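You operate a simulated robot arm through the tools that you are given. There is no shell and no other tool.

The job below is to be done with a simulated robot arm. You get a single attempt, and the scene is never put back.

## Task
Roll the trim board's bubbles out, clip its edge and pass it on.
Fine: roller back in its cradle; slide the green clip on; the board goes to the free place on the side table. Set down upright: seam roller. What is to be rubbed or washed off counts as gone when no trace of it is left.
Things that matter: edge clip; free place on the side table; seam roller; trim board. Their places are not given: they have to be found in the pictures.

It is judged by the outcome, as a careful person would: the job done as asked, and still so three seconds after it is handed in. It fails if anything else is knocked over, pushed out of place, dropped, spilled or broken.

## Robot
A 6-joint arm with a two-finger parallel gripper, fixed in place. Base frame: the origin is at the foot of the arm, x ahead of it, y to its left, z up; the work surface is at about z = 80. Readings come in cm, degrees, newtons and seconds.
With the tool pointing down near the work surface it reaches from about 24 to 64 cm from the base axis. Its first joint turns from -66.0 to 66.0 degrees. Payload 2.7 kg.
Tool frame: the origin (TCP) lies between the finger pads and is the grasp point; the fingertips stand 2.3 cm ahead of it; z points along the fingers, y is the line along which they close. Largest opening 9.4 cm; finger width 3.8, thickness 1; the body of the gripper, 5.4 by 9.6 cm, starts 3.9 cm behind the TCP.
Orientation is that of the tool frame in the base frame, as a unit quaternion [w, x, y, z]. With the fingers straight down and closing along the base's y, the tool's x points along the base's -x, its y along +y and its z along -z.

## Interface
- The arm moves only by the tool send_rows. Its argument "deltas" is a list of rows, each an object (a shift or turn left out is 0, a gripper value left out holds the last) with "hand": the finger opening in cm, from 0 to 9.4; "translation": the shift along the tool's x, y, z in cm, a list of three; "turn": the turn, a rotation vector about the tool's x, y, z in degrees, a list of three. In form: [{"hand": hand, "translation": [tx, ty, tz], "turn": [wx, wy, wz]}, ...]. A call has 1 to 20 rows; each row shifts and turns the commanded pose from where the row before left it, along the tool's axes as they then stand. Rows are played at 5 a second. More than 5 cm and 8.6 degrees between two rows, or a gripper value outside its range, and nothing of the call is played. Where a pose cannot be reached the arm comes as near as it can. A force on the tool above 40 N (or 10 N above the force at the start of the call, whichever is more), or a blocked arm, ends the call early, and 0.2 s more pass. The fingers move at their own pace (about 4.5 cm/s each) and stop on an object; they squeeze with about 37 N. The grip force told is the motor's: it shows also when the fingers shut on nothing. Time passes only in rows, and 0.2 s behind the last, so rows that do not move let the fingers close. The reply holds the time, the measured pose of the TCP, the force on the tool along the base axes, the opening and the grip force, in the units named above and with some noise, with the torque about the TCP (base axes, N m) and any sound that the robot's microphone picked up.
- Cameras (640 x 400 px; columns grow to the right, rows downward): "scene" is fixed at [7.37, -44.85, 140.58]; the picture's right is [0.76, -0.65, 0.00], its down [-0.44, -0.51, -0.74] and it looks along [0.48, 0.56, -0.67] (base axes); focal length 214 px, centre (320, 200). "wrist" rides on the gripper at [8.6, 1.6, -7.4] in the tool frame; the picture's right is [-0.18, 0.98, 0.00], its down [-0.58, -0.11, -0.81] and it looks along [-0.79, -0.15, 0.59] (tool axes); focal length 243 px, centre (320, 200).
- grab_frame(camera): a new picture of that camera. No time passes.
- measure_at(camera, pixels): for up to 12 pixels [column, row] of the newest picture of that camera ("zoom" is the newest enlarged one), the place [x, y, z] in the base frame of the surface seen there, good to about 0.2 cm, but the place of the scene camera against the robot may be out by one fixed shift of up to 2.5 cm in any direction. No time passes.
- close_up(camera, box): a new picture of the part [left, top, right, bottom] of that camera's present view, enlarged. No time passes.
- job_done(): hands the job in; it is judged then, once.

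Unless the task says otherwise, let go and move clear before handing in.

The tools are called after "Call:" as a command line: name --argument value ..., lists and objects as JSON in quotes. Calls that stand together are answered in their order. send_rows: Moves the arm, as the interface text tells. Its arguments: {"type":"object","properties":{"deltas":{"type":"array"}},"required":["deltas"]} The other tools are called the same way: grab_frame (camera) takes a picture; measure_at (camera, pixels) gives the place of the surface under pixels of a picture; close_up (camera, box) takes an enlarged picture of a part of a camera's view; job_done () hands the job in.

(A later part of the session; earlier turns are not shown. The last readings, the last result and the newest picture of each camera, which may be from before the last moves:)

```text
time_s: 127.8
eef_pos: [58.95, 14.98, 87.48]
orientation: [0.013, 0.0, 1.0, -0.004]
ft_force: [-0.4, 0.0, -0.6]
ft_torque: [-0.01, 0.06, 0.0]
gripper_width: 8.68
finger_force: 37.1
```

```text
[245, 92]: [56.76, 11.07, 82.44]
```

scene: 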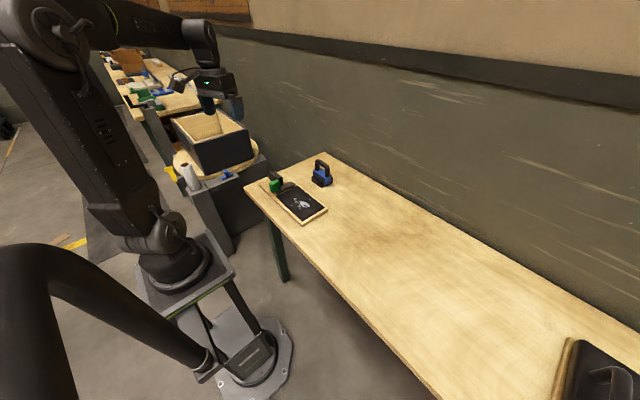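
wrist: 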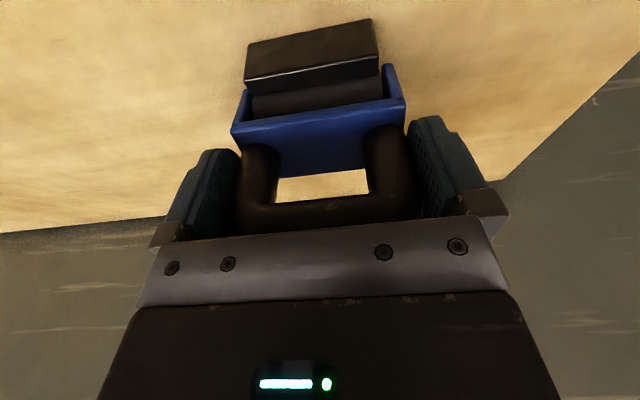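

Weight is starting to transfer (−0.6 N). One more tiny step, then open.

Call:
send_rows --deltas '[{"translation": [0.001, 0, 0.04]}, {}]'

Call:
close_up --camera "wrist" --box '[200, 10, 440, 240]'

Call:
measure_at --camera "zoom" --pixels '[[190, 142], [438, 98], [172, 208], [466, 162], [320, 185], [215, 260], [430, 230], [205, 320], [450, 300], [320, 340], [310, 130], [310, 100]]'

```text
time_s: 128.4
eef_pos: [58.85, 15.1, 87.52]
orientation: [0.014, 0.001, 1.0, -0.004]
ft_force: [-1.8, 1.7, 3.1]
ft_torque: [-0.02, 0.03, -0.05]
gripper_width: 8.67
finger_force: 36.9
```

```text
1.74 times, centred on (320, 125) of wrist
```

zoom: 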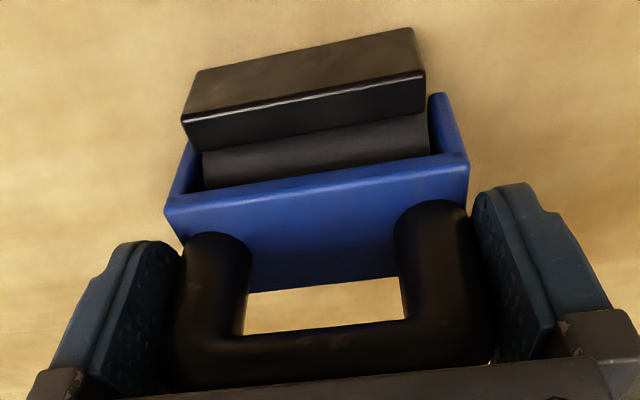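

```text
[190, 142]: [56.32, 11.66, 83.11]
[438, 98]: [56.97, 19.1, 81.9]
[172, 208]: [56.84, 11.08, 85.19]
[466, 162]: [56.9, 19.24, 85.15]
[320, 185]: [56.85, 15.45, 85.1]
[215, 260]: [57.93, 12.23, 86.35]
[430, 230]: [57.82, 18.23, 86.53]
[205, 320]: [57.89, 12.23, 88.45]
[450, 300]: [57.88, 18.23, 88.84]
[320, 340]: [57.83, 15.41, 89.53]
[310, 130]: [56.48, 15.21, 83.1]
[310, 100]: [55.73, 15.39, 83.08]
```

Everything matches the original seated position (front 56.9, tip z 81.9, arch 57.88). I'll ease off slightly to relieve force and then open.

Call:
send_rows --deltas '[{"translation": [0, 0, -0.025]}, {}, {"hand": 8.8}, {"hand": 8.9}, {"hand": 9.0}, {"hand": 9.2}, {"hand": 9.4}, {}]'

Call:
close_up --camera "wrist" --box '[200, 10, 440, 240]'

Call:
measure_at --camera "zoom" --pixels '[[438, 98], [172, 208], [466, 162], [320, 185], [215, 260], [430, 230], [205, 320], [450, 300], [320, 340]]'

Call:
close_up --camera "scene" --box '[290, 140, 350, 190]'

```text
time_s: 130.2
eef_pos: [58.7, 15.02, 87.54]
orientation: [0.013, 0.001, 1.0, -0.004]
ft_force: [0.0, -0.2, 0.7]
ft_torque: [0.02, 0.0, -0.04]
gripper_width: 9.38
finger_force: 0.0
```

```text
1.74 times, centred on (320, 125) of wrist
```

zoom: 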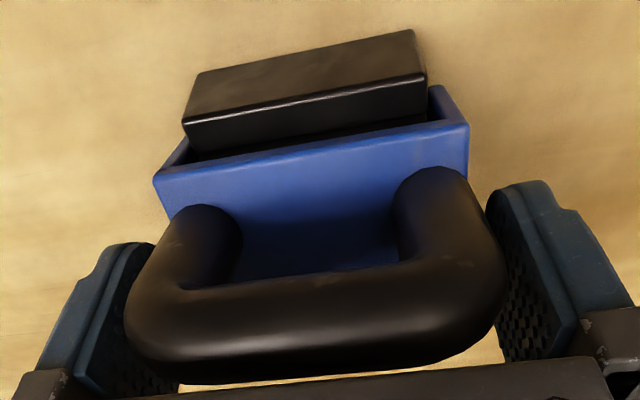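

```text
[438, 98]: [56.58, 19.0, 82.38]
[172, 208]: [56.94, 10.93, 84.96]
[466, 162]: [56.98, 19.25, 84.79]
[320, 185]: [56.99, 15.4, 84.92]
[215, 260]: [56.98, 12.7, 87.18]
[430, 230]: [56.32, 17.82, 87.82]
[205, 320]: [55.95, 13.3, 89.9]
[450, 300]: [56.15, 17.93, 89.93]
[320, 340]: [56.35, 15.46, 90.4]
```

```text
8.00 times, centred on (320, 165) of scene
```

zoom: 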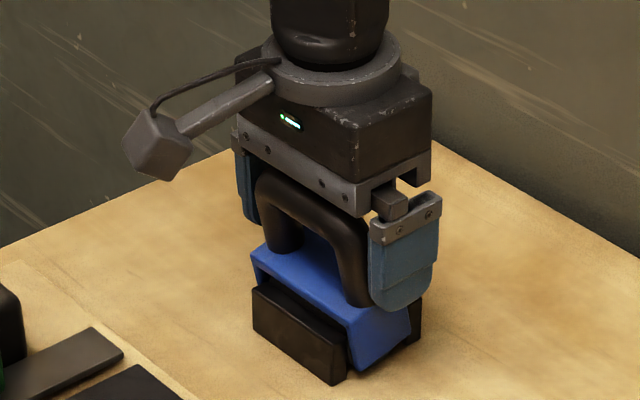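

It rolled forward again: the tool behaves as a rigid cylinder that rolls until it meets the front bar. I'll regrip, turn it upright, and this time set it down with the roller touching the front bar so it can't roll.

Call:
send_rows --deltas '[{"translation": [0.45, 0.06, 0]}, {"translation": [0.45, 0.06, 0]}, {"turn": [0, -4, 0]}, {"turn": [0, -4, 0]}, {"turn": [0, -4, 0]}, {}]'

Call:
close_up --camera "wrist" --box '[200, 10, 440, 240]'

Call:
measure_at --camera "zoom" --pixels '[[170, 200], [466, 152], [320, 178], [320, 250], [190, 240], [440, 210], [170, 300], [470, 270], [320, 330], [195, 140], [440, 95]]'

```text
time_s: 131.6
eef_pos: [57.9, 15.25, 87.37]
orientation: [0.118, -0.001, 0.993, -0.003]
ft_force: [-0.8, -0.1, 0.6]
ft_torque: [-0.01, -0.02, 0.01]
gripper_width: 9.39
finger_force: 0.1
```

```text
1.74 times, centred on (320, 125) of wrist
```

zoom: 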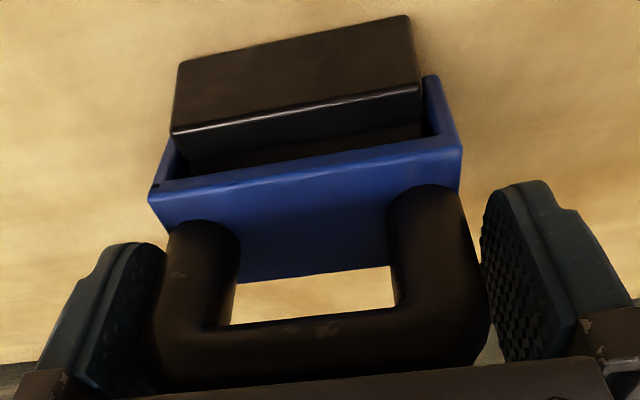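

```text
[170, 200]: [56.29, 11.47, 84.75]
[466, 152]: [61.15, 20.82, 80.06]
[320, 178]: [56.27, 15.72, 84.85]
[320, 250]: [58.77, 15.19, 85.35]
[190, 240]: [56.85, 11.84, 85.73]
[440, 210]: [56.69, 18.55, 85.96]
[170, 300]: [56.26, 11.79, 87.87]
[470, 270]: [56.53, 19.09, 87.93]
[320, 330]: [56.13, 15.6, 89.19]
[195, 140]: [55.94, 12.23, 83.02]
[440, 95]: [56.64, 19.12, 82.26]
```

The lean is about 11°, the angle at which the plates meet the front bar's edge. I'll regrip here, lift, rotate upright, and set it down with the frame flush against the front bar.

Call:
send_rows --deltas '[{"translation": [0, -0.08, 0]}, {"hand": 8.9}, {"hand": 8.0}, {"hand": 7.0}, {"hand": 7.0}, {}]'

Call:
send_rows --deltas '[{"translation": [-0.118, 0, -0.486]}, {"translation": [-0.118, 0, -0.486]}, {"translation": [-0.235, 0, -0.972]}, {"translation": [-0.235, 0, -0.972]}, {"translation": [-0.235, 0, -0.972]}, {}]'

Call:
send_rows --deltas '[{"turn": [0, 3.6, 0]}, {"turn": [0, 3.6, 0]}, {"turn": [0, 3.6, 0]}, {}]'

Call:
close_up --camera "wrist" --box '[200, 10, 440, 240]'

Call:
measure_at --camera "zoom" --pixels '[[190, 142], [438, 98], [172, 208], [466, 162], [320, 185], [320, 215], [320, 265], [215, 260], [430, 230], [205, 320], [450, 300], [320, 340]]'

```text
time_s: 133.0
eef_pos: [57.91, 15.11, 87.46]
orientation: [0.117, -0.001, 0.993, -0.003]
ft_force: [-0.1, 0.3, -0.7]
ft_torque: [-0.02, -0.02, 0.02]
gripper_width: 8.68
finger_force: 37.0
```

```text
time_s: 134.4
eef_pos: [57.97, 15.18, 91.53]
orientation: [0.118, -0.001, 0.993, -0.003]
ft_force: [0.1, -0.3, -1.5]
ft_torque: [-0.03, -0.01, 0.01]
gripper_width: 8.67
finger_force: 36.8
```

```text
time_s: 135.4
eef_pos: [58.04, 15.12, 91.39]
orientation: [0.023, 0.0, 1.0, -0.004]
ft_force: [-0.1, 0.5, -2.1]
ft_torque: [0.01, 0.0, -0.01]
gripper_width: 8.68
finger_force: 37.4
```

```text
1.74 times, centred on (320, 125) of wrist
```

zoom: 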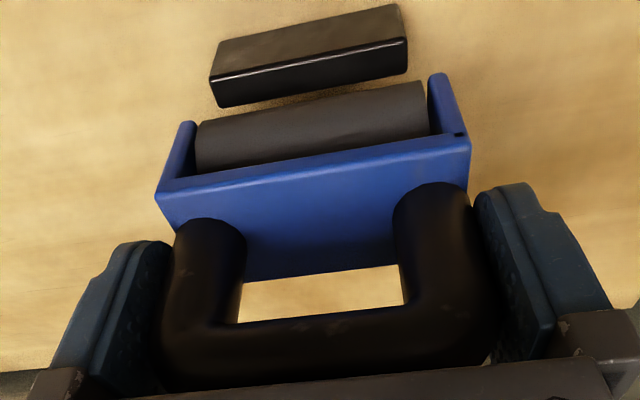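

```text
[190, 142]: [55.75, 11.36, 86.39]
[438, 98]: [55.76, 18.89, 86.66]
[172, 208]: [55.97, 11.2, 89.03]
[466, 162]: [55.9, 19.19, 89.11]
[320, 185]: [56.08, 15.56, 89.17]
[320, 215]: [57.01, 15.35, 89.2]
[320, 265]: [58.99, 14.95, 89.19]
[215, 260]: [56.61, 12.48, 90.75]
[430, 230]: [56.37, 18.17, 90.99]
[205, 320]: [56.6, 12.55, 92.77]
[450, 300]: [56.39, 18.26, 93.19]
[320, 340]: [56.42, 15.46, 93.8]
```

Upright again (beam top level at z 89.2; arch 56.5 to 56.45). Moving +1.0 in x and lowering toward the table close to the front bar.

Call:
send_rows --deltas '[{"translation": [-0.5, 0, 0.023]}, {"translation": [-0.5, 0, 0.023]}, {"translation": [0.046, 0, 1.0]}, {"translation": [0.046, 0, 1.0]}, {"translation": [0.037, 0, 0.8]}, {"translation": [0.023, 0, 0.5]}, {}]'

Call:
close_up --camera "wrist" --box '[200, 10, 440, 240]'

Call:
measure_at --camera "zoom" --pixels '[[185, 135], [438, 90], [160, 193], [468, 145], [320, 168], [320, 210], [320, 260], [215, 260], [430, 230], [205, 320], [450, 300], [300, 90]]'

```text
time_s: 137.0
eef_pos: [59.01, 15.0, 88.31]
orientation: [0.024, 0.0, 1.0, -0.003]
ft_force: [6.1, -0.8, 1.5]
ft_torque: [-0.09, -0.27, 0.25]
gripper_width: 8.63
finger_force: 37.6
```

```text
1.74 times, centred on (320, 125) of wrist
```

zoom: 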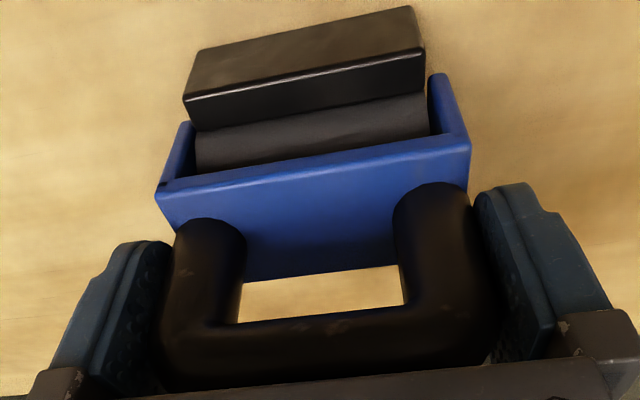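

```text
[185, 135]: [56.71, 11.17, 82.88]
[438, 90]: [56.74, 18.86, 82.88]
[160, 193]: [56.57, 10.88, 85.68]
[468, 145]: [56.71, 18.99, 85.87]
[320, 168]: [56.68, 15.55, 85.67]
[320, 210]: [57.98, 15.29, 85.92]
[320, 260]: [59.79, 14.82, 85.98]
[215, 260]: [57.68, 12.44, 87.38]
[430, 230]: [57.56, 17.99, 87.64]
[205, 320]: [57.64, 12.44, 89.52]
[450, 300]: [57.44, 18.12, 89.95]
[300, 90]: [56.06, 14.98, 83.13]
```

The left plate is touching the front bar (Fx 6 N at y≈−4 cm from centre). I'll back off +0.15 in x and continue down.

Call:
send_rows --deltas '[{"translation": [-0.12, 0.05, 0]}, {}]'

Call:
send_rows --deltas '[{"translation": [0.01, 0, 0.2]}, {"translation": [0.01, 0, 0.2]}, {}]'

```text
time_s: 137.6
eef_pos: [59.17, 15.05, 88.19]
orientation: [0.023, 0.0, 1.0, -0.004]
ft_force: [1.3, -0.8, -2.2]
ft_torque: [-0.03, -0.09, 0.04]
gripper_width: 8.68
finger_force: 37.1
```

```text
time_s: 138.4
eef_pos: [59.04, 15.15, 87.72]
orientation: [0.023, 0.0, 1.0, -0.003]
ft_force: [-0.2, 1.4, -1.5]
ft_torque: [0.03, 0.0, 0.0]
gripper_width: 8.64
finger_force: 37.1
```

Call:
send_rows --deltas '[{"translation": [0.005, 0, 0.1]}, {}]'

Call:
send_rows --deltas '[{"translation": [0.003, 0, 0.06]}, {}]'

Call:
send_rows --deltas '[{"translation": [0.003, 0, 0.06]}, {}]'

```text
time_s: 139.0
eef_pos: [59.05, 15.2, 87.65]
orientation: [0.024, 0.0, 1.0, -0.004]
ft_force: [-0.7, 0.8, -1.0]
ft_torque: [-0.01, 0.01, 0.05]
gripper_width: 8.67
finger_force: 37.4
```

```text
time_s: 139.6
eef_pos: [59.19, 15.27, 87.49]
orientation: [0.023, 0.0, 1.0, -0.003]
ft_force: [-1.0, -0.4, -0.6]
ft_torque: [-0.05, 0.03, -0.01]
gripper_width: 8.66
finger_force: 36.9
```

```text
time_s: 140.2
eef_pos: [59.21, 15.1, 87.53]
orientation: [0.024, 0.001, 1.0, -0.003]
ft_force: [1.4, 1.1, 2.0]
ft_torque: [-0.12, -0.07, 0.04]
gripper_width: 8.66
finger_force: 37.0
```

On the table now. Next I'll slide it gently in −x until the frame touches the front bar.

Call:
send_rows --deltas '[{"translation": [0.1, 0, -0.03]}, {"translation": [0.1, 0, 0]}, {}]'

Call:
close_up --camera "wrist" --box '[200, 10, 440, 240]'

Call:
measure_at --camera "zoom" --pixels '[[438, 90], [160, 193], [468, 145], [320, 168], [320, 210], [320, 260], [215, 260], [430, 230], [205, 320], [450, 300], [300, 115], [170, 165]]'

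```text
time_s: 141.0
eef_pos: [59.05, 15.11, 87.64]
orientation: [0.025, 0.0, 1.0, -0.003]
ft_force: [13.5, 0.0, -4.6]
ft_torque: [0.02, -0.83, 0.17]
gripper_width: 8.69
finger_force: 37.3
```

```text
1.74 times, centred on (320, 125) of wrist
```

zoom: 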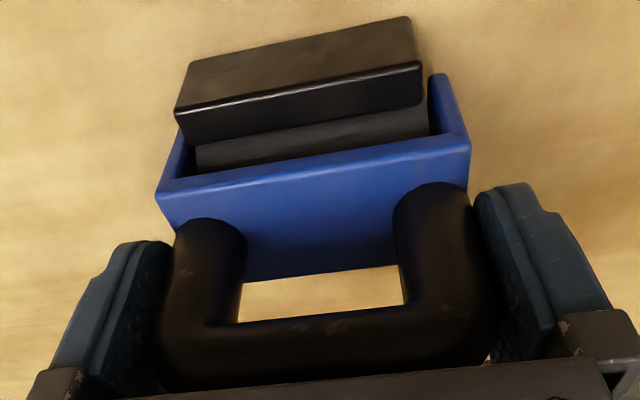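

```text
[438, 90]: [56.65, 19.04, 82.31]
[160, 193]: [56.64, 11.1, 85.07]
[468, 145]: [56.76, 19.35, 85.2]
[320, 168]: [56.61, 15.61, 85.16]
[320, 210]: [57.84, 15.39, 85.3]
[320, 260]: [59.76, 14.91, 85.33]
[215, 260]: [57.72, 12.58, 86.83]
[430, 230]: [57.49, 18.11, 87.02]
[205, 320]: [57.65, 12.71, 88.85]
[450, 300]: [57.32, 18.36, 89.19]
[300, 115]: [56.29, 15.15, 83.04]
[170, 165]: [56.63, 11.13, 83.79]
```

The frame touches the bar now (13.5 N); upright reads good. Easing the push to a few newtons and re-seating vertically before release.

Call:
send_rows --deltas '[{"translation": [-0.07, 0, 0.03]}, {}]'

```text
time_s: 141.6
eef_pos: [58.99, 15.12, 87.58]
orientation: [0.024, 0.0, 1.0, -0.003]
ft_force: [10.3, -1.5, -1.9]
ft_torque: [-0.07, -0.64, 0.17]
gripper_width: 8.67
finger_force: 36.8
```

Call:
send_rows --deltas '[{"translation": [-0.06, 0, 0.03]}, {}]'

Call:
send_rows --deltas '[{"translation": [-0.04, 0, 0.02]}, {}]'

```text
time_s: 142.2
eef_pos: [59.01, 15.09, 87.57]
orientation: [0.022, 0.0, 1.0, -0.003]
ft_force: [1.1, -1.0, 5.0]
ft_torque: [-0.33, -0.04, 0.08]
gripper_width: 8.66
finger_force: 36.7
```

```text
time_s: 142.8
eef_pos: [59.06, 15.19, 87.49]
orientation: [0.023, 0.0, 1.0, -0.003]
ft_force: [-4.2, -3.3, 9.6]
ft_torque: [-0.54, 0.31, -0.07]
gripper_width: 8.65
finger_force: 37.1
```

Call:
send_rows --deltas '[{"translation": [0.05, 0, -0.04]}, {}]'

Call:
send_rows --deltas '[{"translation": [0.03, 0, -0.01]}, {}]'

```text
time_s: 143.4
eef_pos: [59.12, 15.33, 87.44]
orientation: [0.024, 0.001, 1.0, -0.003]
ft_force: [-2.1, -3.2, 7.8]
ft_torque: [-0.6, 0.16, -0.07]
gripper_width: 8.64
finger_force: 37.3
```

```text
time_s: 144.0
eef_pos: [59.07, 15.19, 87.49]
orientation: [0.025, 0.0, 1.0, -0.003]
ft_force: [1.2, -2.1, 4.1]
ft_torque: [-0.32, -0.24, 0.06]
gripper_width: 8.67
finger_force: 37.2
```

Call:
send_rows --deltas '[{"translation": [0.03, 0, -0.015]}, {}]'

Call:
close_up --camera "wrist" --box '[200, 10, 440, 240]'

Call:
measure_at --camera "zoom" --pixels '[[438, 90], [160, 193], [468, 145], [320, 168], [320, 210], [320, 260], [215, 260], [430, 230], [205, 320], [450, 300], [300, 115], [170, 165]]'

```text
time_s: 144.6
eef_pos: [59.08, 15.18, 87.56]
orientation: [0.024, 0.001, 1.0, -0.004]
ft_force: [5.7, 0.6, 1.2]
ft_torque: [-0.15, -0.32, 0.13]
gripper_width: 8.66
finger_force: 36.4
```

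```text
1.74 times, centred on (320, 125) of wrist
```

zoom: 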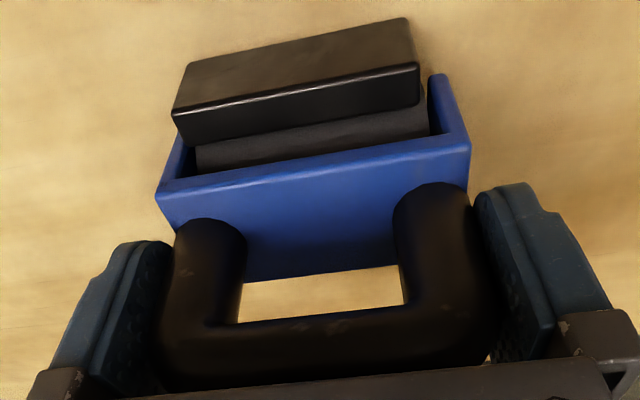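

```text
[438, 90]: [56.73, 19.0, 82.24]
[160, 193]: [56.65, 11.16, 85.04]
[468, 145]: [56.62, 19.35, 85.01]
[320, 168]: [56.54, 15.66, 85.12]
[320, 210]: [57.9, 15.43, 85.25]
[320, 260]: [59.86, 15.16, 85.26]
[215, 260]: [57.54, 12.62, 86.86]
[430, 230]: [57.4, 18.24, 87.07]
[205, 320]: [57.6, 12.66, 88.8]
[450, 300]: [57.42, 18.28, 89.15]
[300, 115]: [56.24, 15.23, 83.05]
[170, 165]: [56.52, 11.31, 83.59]
```

Flush and upright with a light push on the bar. I'll add a 2° bias toward the bar so it rests against it, then release.

Call:
send_rows --deltas '[{"translation": [0.17, 0, 0], "turn": [0, -2, 0]}, {}]'

```text
time_s: 145.2
eef_pos: [58.91, 15.18, 87.63]
orientation: [0.043, 0.0, 0.999, -0.003]
ft_force: [5.6, 0.3, 1.9]
ft_torque: [-0.05, -0.33, 0.05]
gripper_width: 8.67
finger_force: 37.0
```

Call:
send_rows --deltas '[{"hand": 8.75}, {"hand": 8.85}, {"hand": 9.0}, {"hand": 9.2}, {"hand": 9.4}, {}, {}]'

Call:
close_up --camera "wrist" --box '[200, 10, 440, 240]'

Call:
measure_at --camera "zoom" --pixels '[[438, 90], [160, 193], [468, 145], [320, 168], [320, 210], [320, 260], [215, 260], [430, 230], [205, 320], [450, 300], [300, 115], [170, 165]]'

Call:
close_up --camera "scene" --box '[290, 140, 350, 190]'

```text
time_s: 146.8
eef_pos: [58.84, 15.27, 87.56]
orientation: [0.04, 0.0, 0.999, -0.004]
ft_force: [0.5, -1.2, 0.1]
ft_torque: [0.03, 0.0, 0.0]
gripper_width: 9.39
finger_force: 0.2
```

```text
1.74 times, centred on (320, 125) of wrist
```

zoom: 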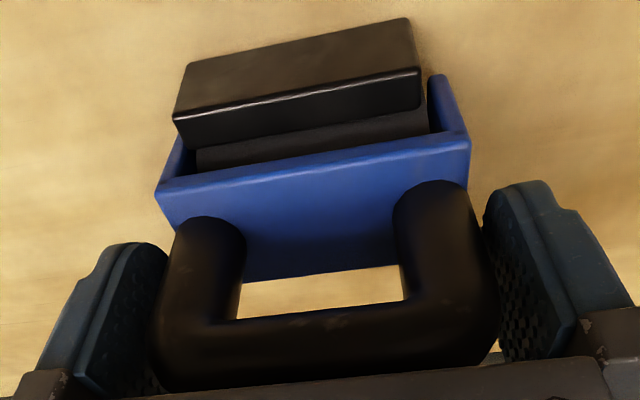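

```text
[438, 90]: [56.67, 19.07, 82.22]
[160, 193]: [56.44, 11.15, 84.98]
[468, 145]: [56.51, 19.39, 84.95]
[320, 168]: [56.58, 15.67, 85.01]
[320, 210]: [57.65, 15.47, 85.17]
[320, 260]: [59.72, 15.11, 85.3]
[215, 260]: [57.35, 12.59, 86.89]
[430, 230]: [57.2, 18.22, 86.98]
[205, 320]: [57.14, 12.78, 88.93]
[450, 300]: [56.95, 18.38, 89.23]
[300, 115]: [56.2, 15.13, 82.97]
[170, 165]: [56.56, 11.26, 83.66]
```

```text
8.00 times, centred on (320, 165) of scene
```

zoom: 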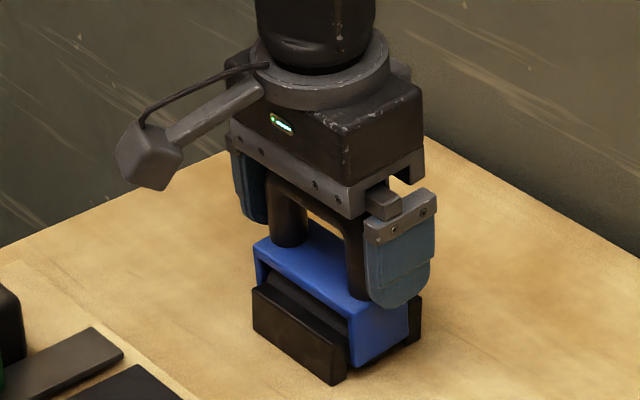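

It stays now: lean is only about 4° and stable against the bar. Withdrawing the fingers straight along the tool axis.

Call:
send_rows --deltas '[{"translation": [0, 0, -0.5]}, {"translation": [0, 0, -1]}, {"translation": [0, 0, -1.5]}, {"translation": [0, 0, -2]}, {"translation": [0, 0, -3]}, {"translation": [0, 0, -3]}, {}]'

Call:
close_up --camera "wrist" --box '[0, 0, 640, 10]'

Call:
close_up --camera "scene" --box '[290, 140, 350, 190]'

```text
time_s: 148.4
eef_pos: [57.91, 15.31, 98.66]
orientation: [0.042, 0.0, 0.999, -0.004]
ft_force: [-0.8, 0.7, -0.2]
ft_torque: [0.01, -0.02, -0.02]
gripper_width: 9.39
finger_force: 0.2
```

```text
1.00 times, centred on (320, 5) of wrist (not enlarged: the box is as wide or as high as the picture)
```

zoom: 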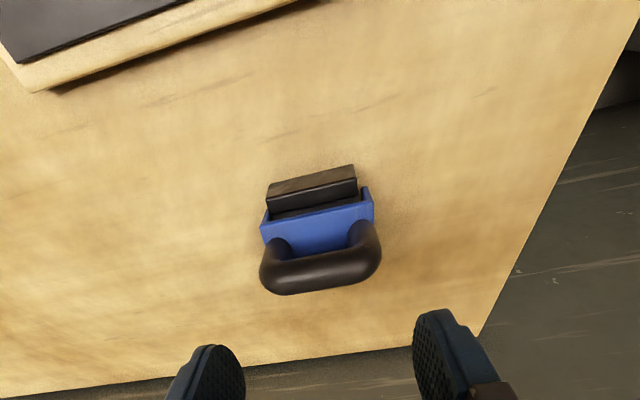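

```text
8.00 times, centred on (320, 165) of scene
```

zoom: 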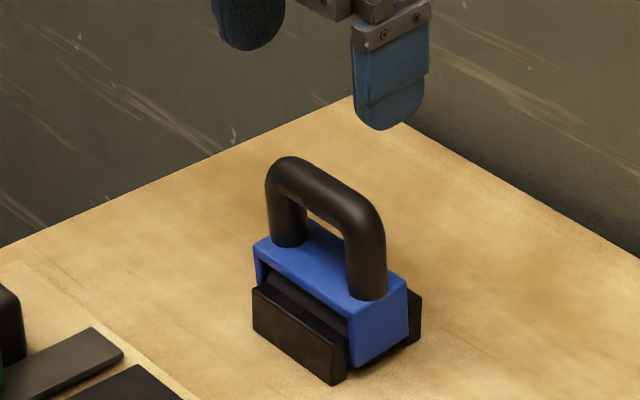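

The roller stands upright in its cradle, clear of the hand. Now I'll level the tool, close the fingers and move to the near side of the green clip.

Call:
send_rows --deltas '[{"turn": [-0.4, 4.8, 0]}, {"translation": [4.5, 1, 0]}, {"translation": [4.5, 1, 0]}, {"translation": [4.5, 1, 0], "hand": 4}, {"translation": [4.5, 1, 0], "hand": 0}, {"translation": [4.5, 1, 0]}, {"translation": [4.0, 0.4, 0]}, {}]'

Call:
grab_frame --camera "wrist"

Call:
close_up --camera "wrist" --box '[230, 30, 430, 155]'

```text
time_s: 150.2
eef_pos: [31.23, 20.69, 98.45]
orientation: [0.0, 0.0, 1.0, 0.0]
ft_force: [1.2, 0.4, -0.7]
ft_torque: [-0.03, -0.01, 0.02]
gripper_width: 0.01
finger_force: 11.7
```

```text
taken
```

wrist: 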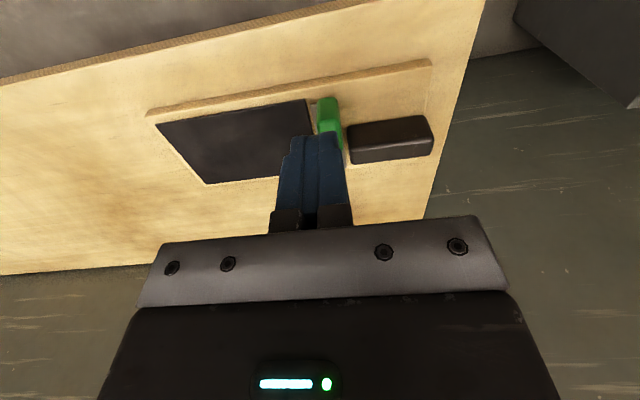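

```text
3.20 times, centred on (330, 92) of wrist
```

zoom: 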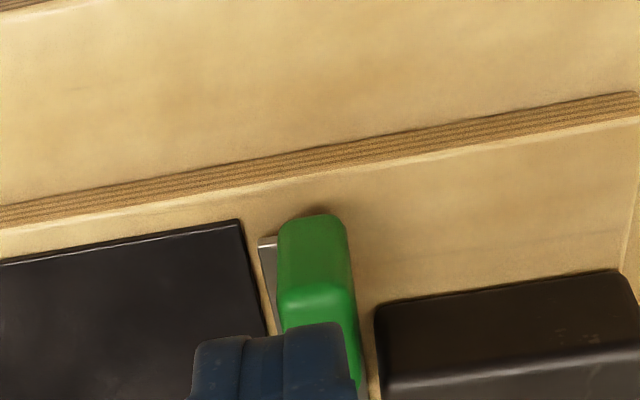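

I have a clear view of the clip's near face (zoom 280–345, 215–290). Measuring its edges and the handle's neighbouring corner.

Call:
measure_at --camera "zoom" --pixels '[[283, 255], [343, 255], [313, 230], [313, 270], [285, 300], [350, 300], [318, 305], [268, 250], [376, 320], [380, 380], [272, 300], [355, 340]]'

```text
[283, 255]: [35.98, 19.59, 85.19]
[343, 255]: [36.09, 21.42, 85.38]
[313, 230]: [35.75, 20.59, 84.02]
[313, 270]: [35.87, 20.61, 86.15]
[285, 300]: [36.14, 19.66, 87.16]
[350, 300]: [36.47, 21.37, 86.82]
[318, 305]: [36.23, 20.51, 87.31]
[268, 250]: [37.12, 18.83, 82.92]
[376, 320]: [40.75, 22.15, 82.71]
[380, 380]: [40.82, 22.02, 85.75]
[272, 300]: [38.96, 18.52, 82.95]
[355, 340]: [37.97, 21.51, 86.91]
```

The clip spans y 19.5–21.6 with its near face at x≈35.8, and the handle starts at y≈22.0. I'll lower the closed fingers in front of it at y≈20.4, tips at z≈84.

Call:
send_rows --deltas '[{"translation": [0, -0.25, 4]}, {"translation": [0, 0, 4]}, {"translation": [0, 0, 2.5]}, {"translation": [0, 0, 1.5]}, {}]'

Call:
grab_frame --camera "wrist"

Call:
close_up --camera "scene" --box '[240, 150, 330, 220]'

```text
time_s: 151.4
eef_pos: [31.36, 20.31, 86.51]
orientation: [-0.001, 0.0, 1.0, 0.0]
ft_force: [-0.2, 0.3, 0.3]
ft_torque: [-0.02, 0.03, 0.01]
gripper_width: 0.03
finger_force: 37.3
```

```text
taken
```

wrist: 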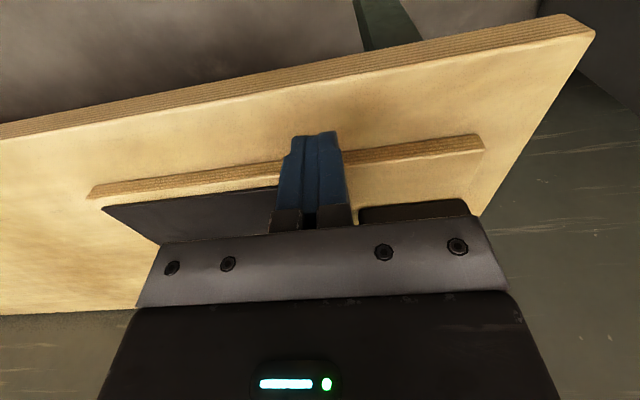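

```text
5.71 times, centred on (285, 185) of scene
```

zoom: 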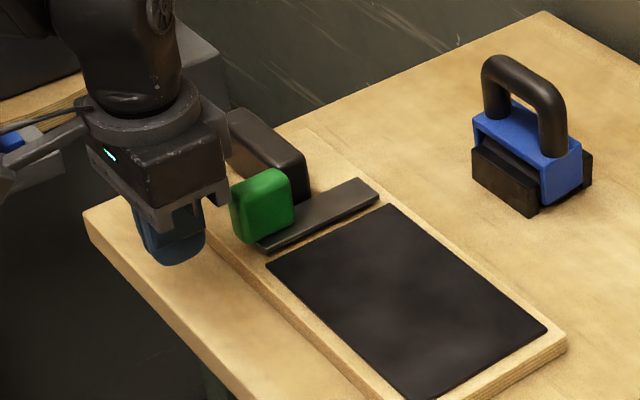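

The fingers are in front of the clip. Advancing +x: first near contact, then in small steps watching Fx and the picture.

Call:
send_rows --deltas '[{"translation": [-1.0, 0, 0.15]}, {"translation": [-0.8, 0, 0]}, {"translation": [-0.3, 0, 0]}, {}]'

Call:
send_rows --deltas '[{"translation": [-0.3, 0, 0]}, {"translation": [-0.3, 0, 0]}, {"translation": [-0.3, 0, 0]}, {}]'

Call:
close_up --camera "scene" --box '[240, 150, 330, 220]'

```text
time_s: 152.4
eef_pos: [33.43, 20.33, 86.27]
orientation: [0.0, 0.0, 1.0, 0.0]
ft_force: [-0.7, -0.5, -0.4]
ft_torque: [0.0, -0.04, 0.01]
gripper_width: 0.0
finger_force: 36.7
```

```text
time_s: 153.4
eef_pos: [34.35, 20.33, 86.35]
orientation: [0.0, 0.0, 1.0, 0.0]
ft_force: [-0.9, -0.7, 1.5]
ft_torque: [-0.02, -0.06, -0.07]
gripper_width: 0.0
finger_force: 36.9
```

```text
5.71 times, centred on (285, 185) of scene
```

zoom: 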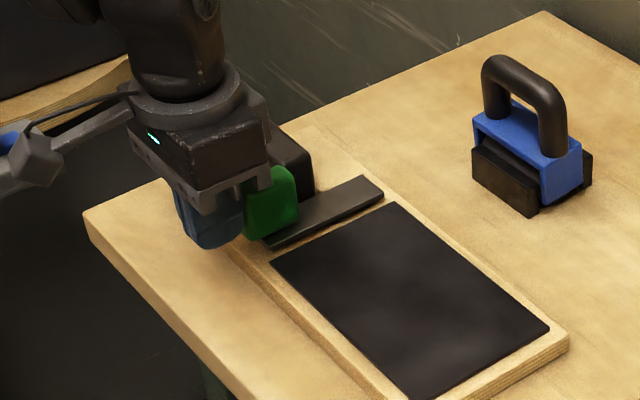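

The board itself seems to have shifted a few pixels with the clip (panel corner (268,265) to (272,262)). I'll back off and measure the clip relative to the board's near edge.

Call:
send_rows --deltas '[{"translation": [2, 0, 0]}, {"translation": [2, 0, -3]}, {"translation": [0, 0, -4]}, {"translation": [0, 0, -4]}, {}]'

Call:
close_up --camera "wrist" --box '[180, 30, 440, 180]'

Call:
measure_at --camera "zoom" --pixels '[[300, 200], [350, 200], [400, 190], [330, 180]]'

```text
time_s: 154.6
eef_pos: [30.23, 20.35, 97.59]
orientation: [0.0, -0.001, 1.0, 0.0]
ft_force: [-0.3, 0.1, -0.4]
ft_torque: [-0.02, 0.01, 0.0]
gripper_width: 0.0
finger_force: 37.2
```

```text
2.46 times, centred on (310, 105) of wrist
```

zoom: 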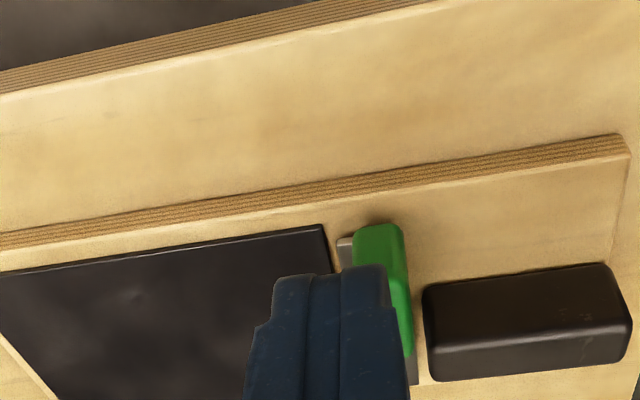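

```text
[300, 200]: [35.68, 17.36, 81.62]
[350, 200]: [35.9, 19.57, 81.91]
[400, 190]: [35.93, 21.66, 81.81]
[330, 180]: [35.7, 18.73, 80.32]
```

Call:
measure_at --camera "zoom" --pixels '[[378, 240], [378, 228], [345, 245], [10, 246], [615, 152], [425, 300], [520, 345], [605, 270], [392, 285], [20, 272], [320, 226], [430, 370]]'

```text
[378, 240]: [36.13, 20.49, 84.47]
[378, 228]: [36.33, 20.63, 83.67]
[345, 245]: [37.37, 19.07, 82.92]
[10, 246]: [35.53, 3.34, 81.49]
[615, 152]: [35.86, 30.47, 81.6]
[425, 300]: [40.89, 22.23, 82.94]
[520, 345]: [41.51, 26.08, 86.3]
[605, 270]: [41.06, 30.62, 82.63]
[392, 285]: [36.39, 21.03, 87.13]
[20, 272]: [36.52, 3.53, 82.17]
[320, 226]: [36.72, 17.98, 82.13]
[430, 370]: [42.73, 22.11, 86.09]
```

The clip kept its offset (≈0.5 cm) from the board edge while the whole board slid 0.35 cm, so pushing alone just drags the board. I'll instead squeeze the clip against the handle: turn the hand 90° so one finger bears on the clip's near face and the other on the handle's far face.

Call:
send_rows --deltas '[{"turn": [0, 0, -8.5], "hand": 9.4}, {"turn": [0, 0, -8.5]}, {"turn": [0, 0, -8.5]}, {"turn": [0, 0, -8.5]}, {"turn": [0, 0, -8.5]}, {"turn": [0, 0, -8.5]}, {"turn": [0, 0, -8.5]}, {"turn": [0, 0, -8.5]}, {"turn": [0, 0, -8.5]}, {"turn": [0, 0, -8.5]}, {"turn": [0, 0, -5]}, {"translation": [-0.6, -5, 0]}, {"translation": [-0.6, -5, 0]}, {}]'

Call:
grab_frame --camera "wrist"

Call:
close_up --camera "wrist" --box '[0, 0, 640, 10]'

```text
refused: row 12 steps farther than a row can; nothing moved
```

```text
taken
```

wrist: 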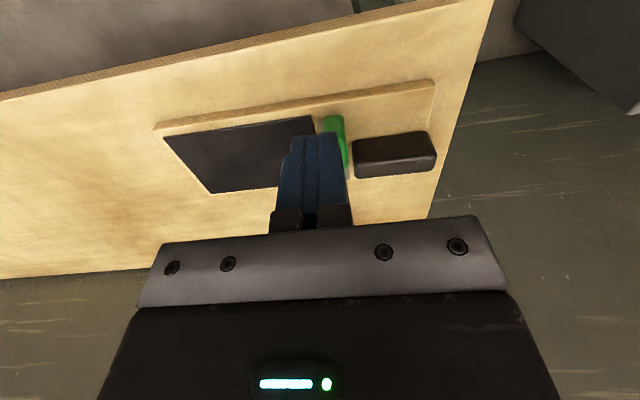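

```text
1.00 times, centred on (320, 5) of wrist (not enlarged: the box is as wide or as high as the picture)
```

zoom: 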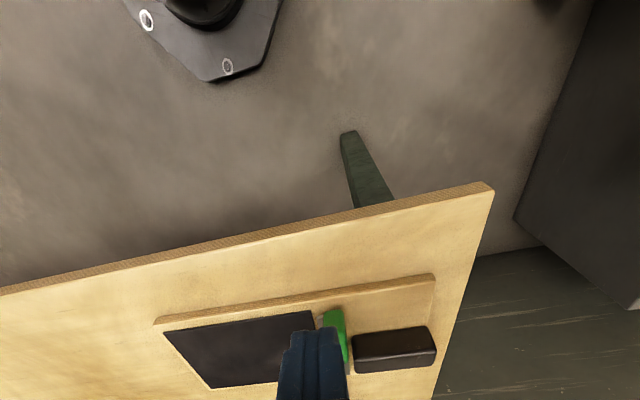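

The call was refused because one row stepped slightly over 5 cm; nothing moved. Resending with smaller steps.

Call:
send_rows --deltas '[{"turn": [0, 0, -8.5], "hand": 9.4}, {"turn": [0, 0, -8.5]}, {"turn": [0, 0, -8.5]}, {"turn": [0, 0, -8.5]}, {"turn": [0, 0, -8.5]}, {"turn": [0, 0, -8.5]}, {"turn": [0, 0, -8.5]}, {"turn": [0, 0, -8.5]}, {"turn": [0, 0, -8.5]}, {"turn": [0, 0, -8.5]}, {"turn": [0, 0, -5]}, {"translation": [-0.4, -3.3, 0]}, {"translation": [-0.4, -3.3, 0]}, {"translation": [-0.4, -3.3, 0]}, {}]'

Call:
grab_frame --camera "wrist"

Call:
close_up --camera "wrist" --box '[0, 0, 640, 10]'

```text
time_s: 157.8
eef_pos: [40.32, 21.42, 97.48]
orientation: [0.001, 0.707, -0.707, 0.0]
ft_force: [0.6, 0.1, -0.4]
ft_torque: [0.0, 0.02, 0.0]
gripper_width: 9.39
finger_force: 0.0
```

```text
taken
```

wrist: 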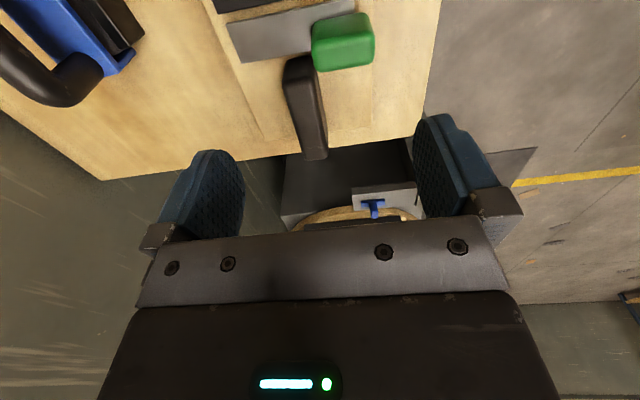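

```text
1.00 times, centred on (320, 5) of wrist (not enlarged: the box is as wide or as high as the picture)
```

zoom: 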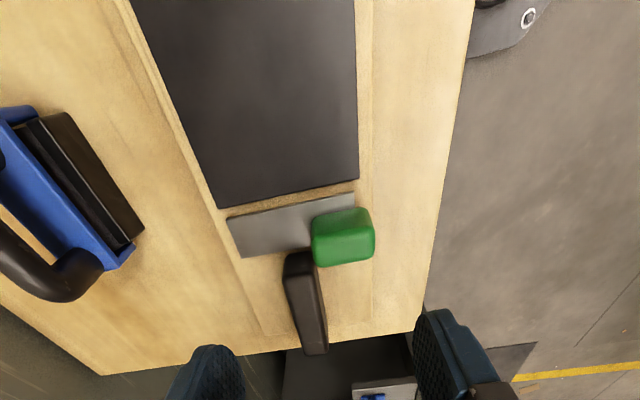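

This top view shows the strip (228–355, 195–258), clip (312–375, 208–265) and handle (283–328, 250–355) clearly. Measuring them all.

Call:
measure_at --camera "zoom" --pixels '[[232, 222], [242, 254], [352, 198], [318, 225], [370, 215], [370, 250], [320, 260], [290, 262], [313, 262], [302, 340], [325, 345], [345, 235]]'

Call:
close_up --camera "wrist" --box '[200, 0, 420, 140]'

```text
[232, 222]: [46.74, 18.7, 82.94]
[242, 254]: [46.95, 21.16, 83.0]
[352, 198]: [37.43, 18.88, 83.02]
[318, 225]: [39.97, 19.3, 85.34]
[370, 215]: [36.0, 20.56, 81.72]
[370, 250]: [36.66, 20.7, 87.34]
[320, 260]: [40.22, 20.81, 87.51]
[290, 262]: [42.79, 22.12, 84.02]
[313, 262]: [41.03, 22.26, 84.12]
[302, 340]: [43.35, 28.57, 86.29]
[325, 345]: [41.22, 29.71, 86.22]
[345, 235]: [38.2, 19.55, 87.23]
```

```text
2.86 times, centred on (310, 70) of wrist
```

zoom: 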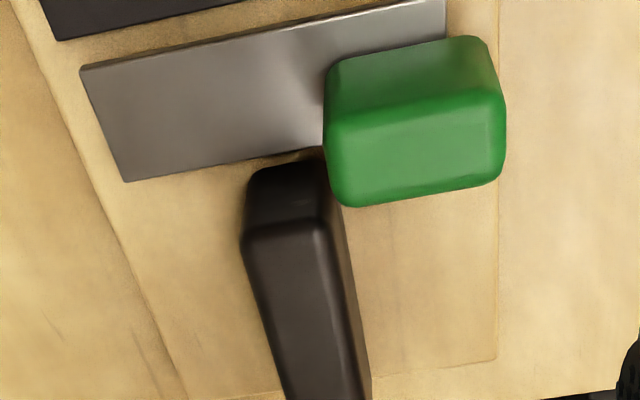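

The strip runs x 37.2–46.9; the clip is at x 36.2–40.3 and overhangs its near end; the handle is x 41.0–43.4, y≥22.1. I'll centre at (39.8,21.6) and descend with open fingers to straddle the clip and handle.

Call:
send_rows --deltas '[{"translation": [-0.15, 0.5, 3]}, {"translation": [0, 0, 3]}, {"translation": [0, 0, 2.5]}, {"translation": [0, 0, 1.2]}, {}]'

Call:
grab_frame --camera "wrist"

Call:
close_up --camera "wrist" --box '[0, 0, 640, 10]'

```text
time_s: 159.0
eef_pos: [39.82, 21.61, 87.63]
orientation: [0.0, 0.707, -0.707, -0.001]
ft_force: [-0.5, -0.8, -0.3]
ft_torque: [0.02, -0.01, 0.0]
gripper_width: 9.42
finger_force: 0.1
```

```text
taken
```

wrist: 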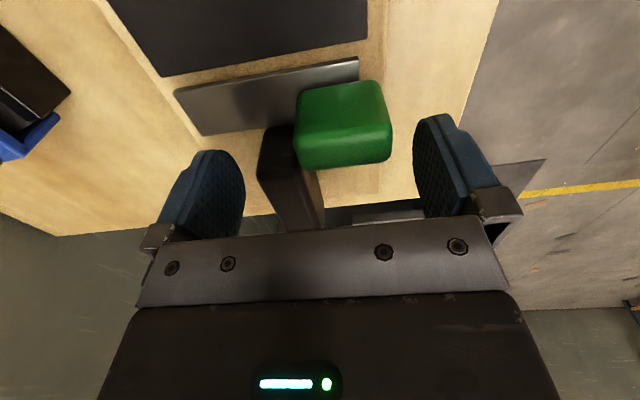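

```text
1.00 times, centred on (320, 5) of wrist (not enlarged: the box is as wide or as high as the picture)
```

zoom: 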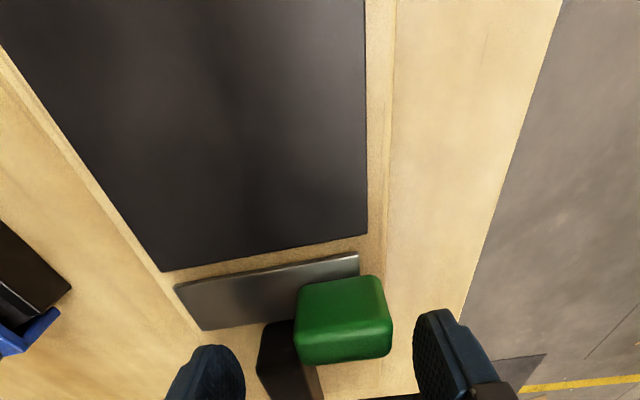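

Both fingers straddle the clip and handle. Lowering the last 1.3 cm and closing in steps.

Call:
send_rows --deltas '[{"translation": [0, 0, 0.8]}, {"translation": [0, 0, 0.5]}, {"hand": 8.4}, {"hand": 7.8}, {"hand": 7.4}, {"hand": 7.0}, {}]'

Call:
close_up --camera "wrist" --box '[100, 0, 500, 240]'

Call:
close_up --camera "scene" --box '[240, 150, 330, 220]'

```text
time_s: 160.6
eef_pos: [39.77, 21.56, 86.3]
orientation: [0.001, 0.707, -0.707, -0.001]
ft_force: [1.3, -0.2, 1.0]
ft_torque: [0.05, -0.25, -0.14]
gripper_width: 7.39
finger_force: 37.0
```

```text
1.60 times, centred on (300, 120) of wrist
```

zoom: 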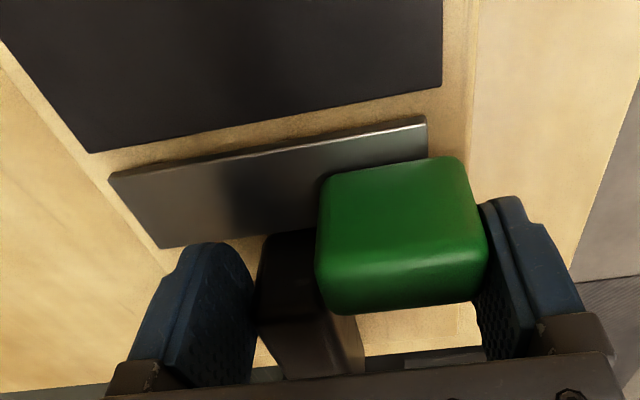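

```text
5.71 times, centred on (285, 185) of scene
```

zoom: 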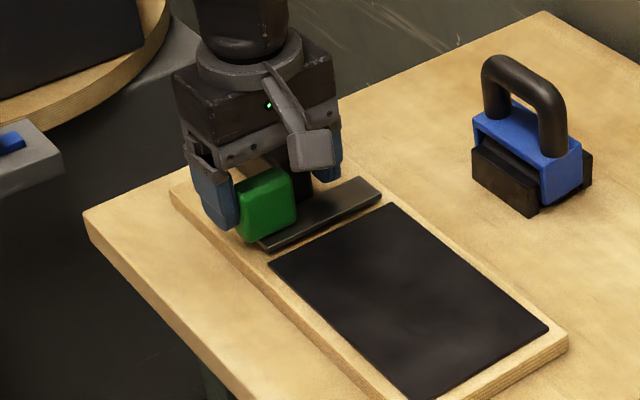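

The fingers bear on both at 7.39 cm with 37 N. I'll command a smaller width and see whether the clip starts to slide.

Call:
send_rows --deltas '[{"hand": 6.0}, {"hand": 5.0}, {}, {}]'

Call:
close_up --camera "wrist" --box '[100, 0, 500, 240]'

```text
time_s: 161.6
eef_pos: [39.79, 21.61, 86.4]
orientation: [0.001, 0.707, -0.707, -0.001]
ft_force: [1.0, 0.0, 0.7]
ft_torque: [0.21, -0.29, -0.21]
gripper_width: 7.35
finger_force: 37.4
```

```text
1.60 times, centred on (300, 120) of wrist
```

zoom: 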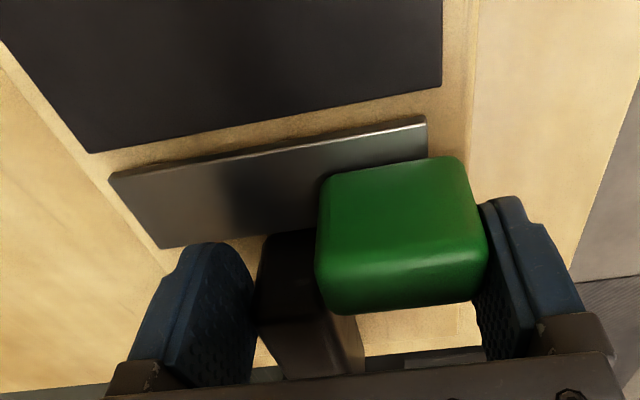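

The clip doesn't move even with 37 N between it and the handle, so either it is blocked or it slides another way. I'll open, back off and look closely at its base from a low angle.

Call:
send_rows --deltas '[{"hand": 8.4}, {"hand": 9.4}, {}, {"translation": [0, 0, -3]}, {"translation": [0, 0, -4]}, {"translation": [4, 0, 0]}, {"translation": [4, 0, 0]}, {"translation": [4, 0, 0]}, {}]'

Call:
grab_frame --camera "wrist"

Call:
close_up --camera "wrist" --box '[220, 60, 420, 200]'

```text
time_s: 163.6
eef_pos: [39.9, 9.51, 93.47]
orientation: [-0.001, -0.707, 0.707, 0.001]
ft_force: [1.1, -0.3, -0.2]
ft_torque: [-0.01, -0.02, 0.01]
gripper_width: 9.38
finger_force: 0.0
```

```text
taken
```

wrist: 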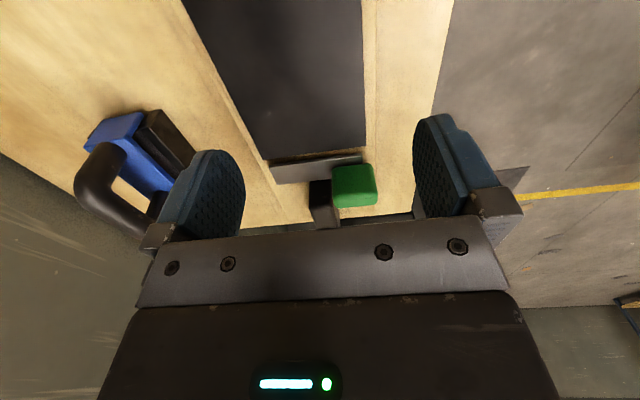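

```text
2.86 times, centred on (320, 130) of wrist
```

zoom: 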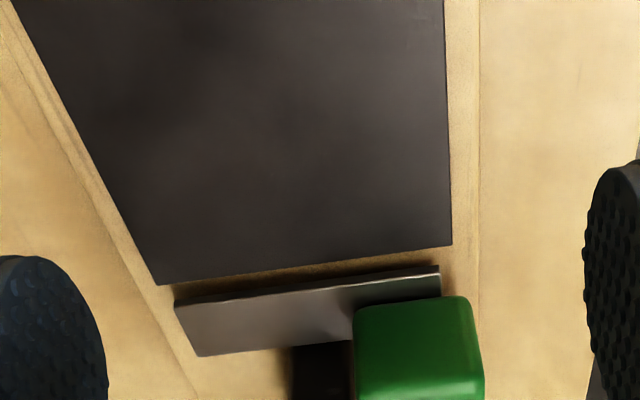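

The strip's panel-side edge is visible along its full length, with the green block on top of its near end. I'll zoom with the scene camera at high magnification on the block.

Call:
close_up --camera "scene" --box '[264, 168, 300, 200]'

Call:
measure_at --camera "zoom" --pixels '[[320, 200]]'

```text
12.50 times, centred on (282, 184) of scene
```

zoom: 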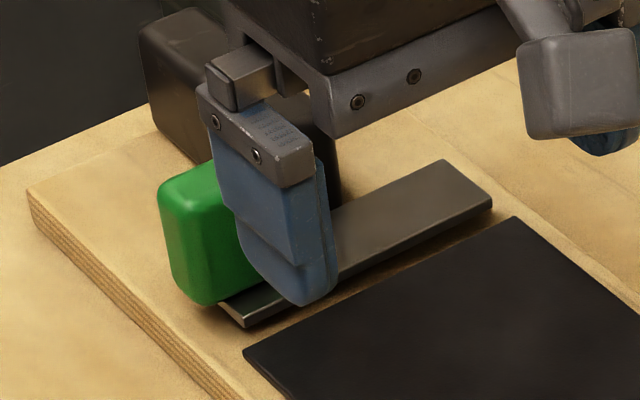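

```text
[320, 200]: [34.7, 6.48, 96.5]
```

The hand is in the way; I'll move it aside (up and back) and zoom again.

Call:
send_rows --deltas '[{"translation": [0, 0, -4]}, {"translation": [0, 0, -4]}, {"translation": [4.5, 0, 0]}, {"translation": [4.5, 0, 0]}, {"translation": [4.5, 0, 0]}, {"translation": [4.5, 0, 0]}, {}]'

Call:
close_up --camera "scene" --box '[264, 168, 300, 200]'

Call:
close_up --camera "scene" --box '[266, 176, 290, 194]'

Call:
close_up --camera "scene" --box '[255, 160, 345, 220]'

```text
time_s: 165.2
eef_pos: [39.7, -8.67, 101.45]
orientation: [0.0, 0.707, -0.707, 0.0]
ft_force: [-0.7, -0.3, -0.8]
ft_torque: [-0.01, 0.0, 0.01]
gripper_width: 9.4
finger_force: 0.0
```

```text
12.50 times, centred on (282, 184) of scene
```

zoom: 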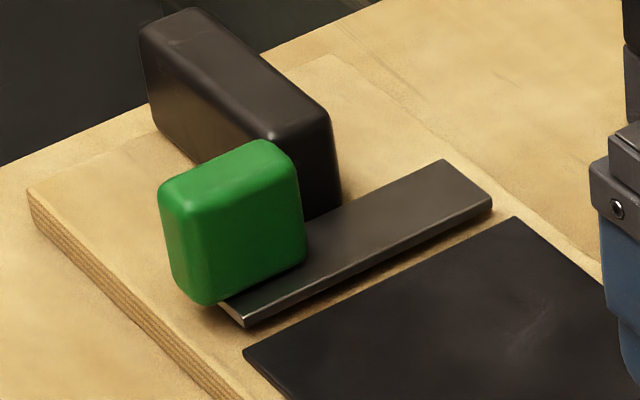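

```text
16.00 times, centred on (278, 185) of scene
```

zoom: 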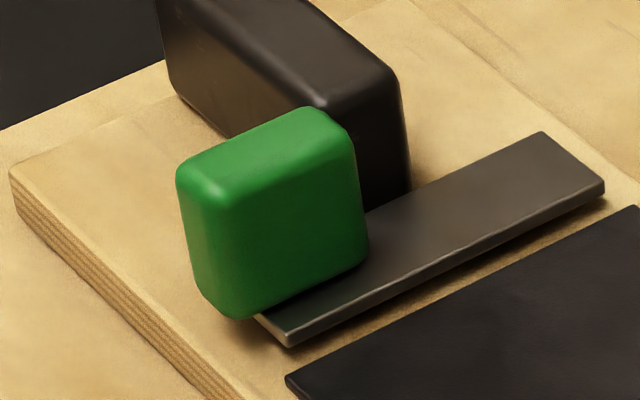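

```text
6.67 times, centred on (300, 190) of scene
```

zoom: 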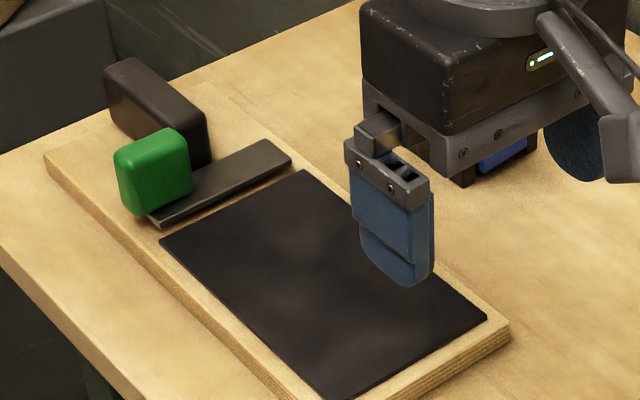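

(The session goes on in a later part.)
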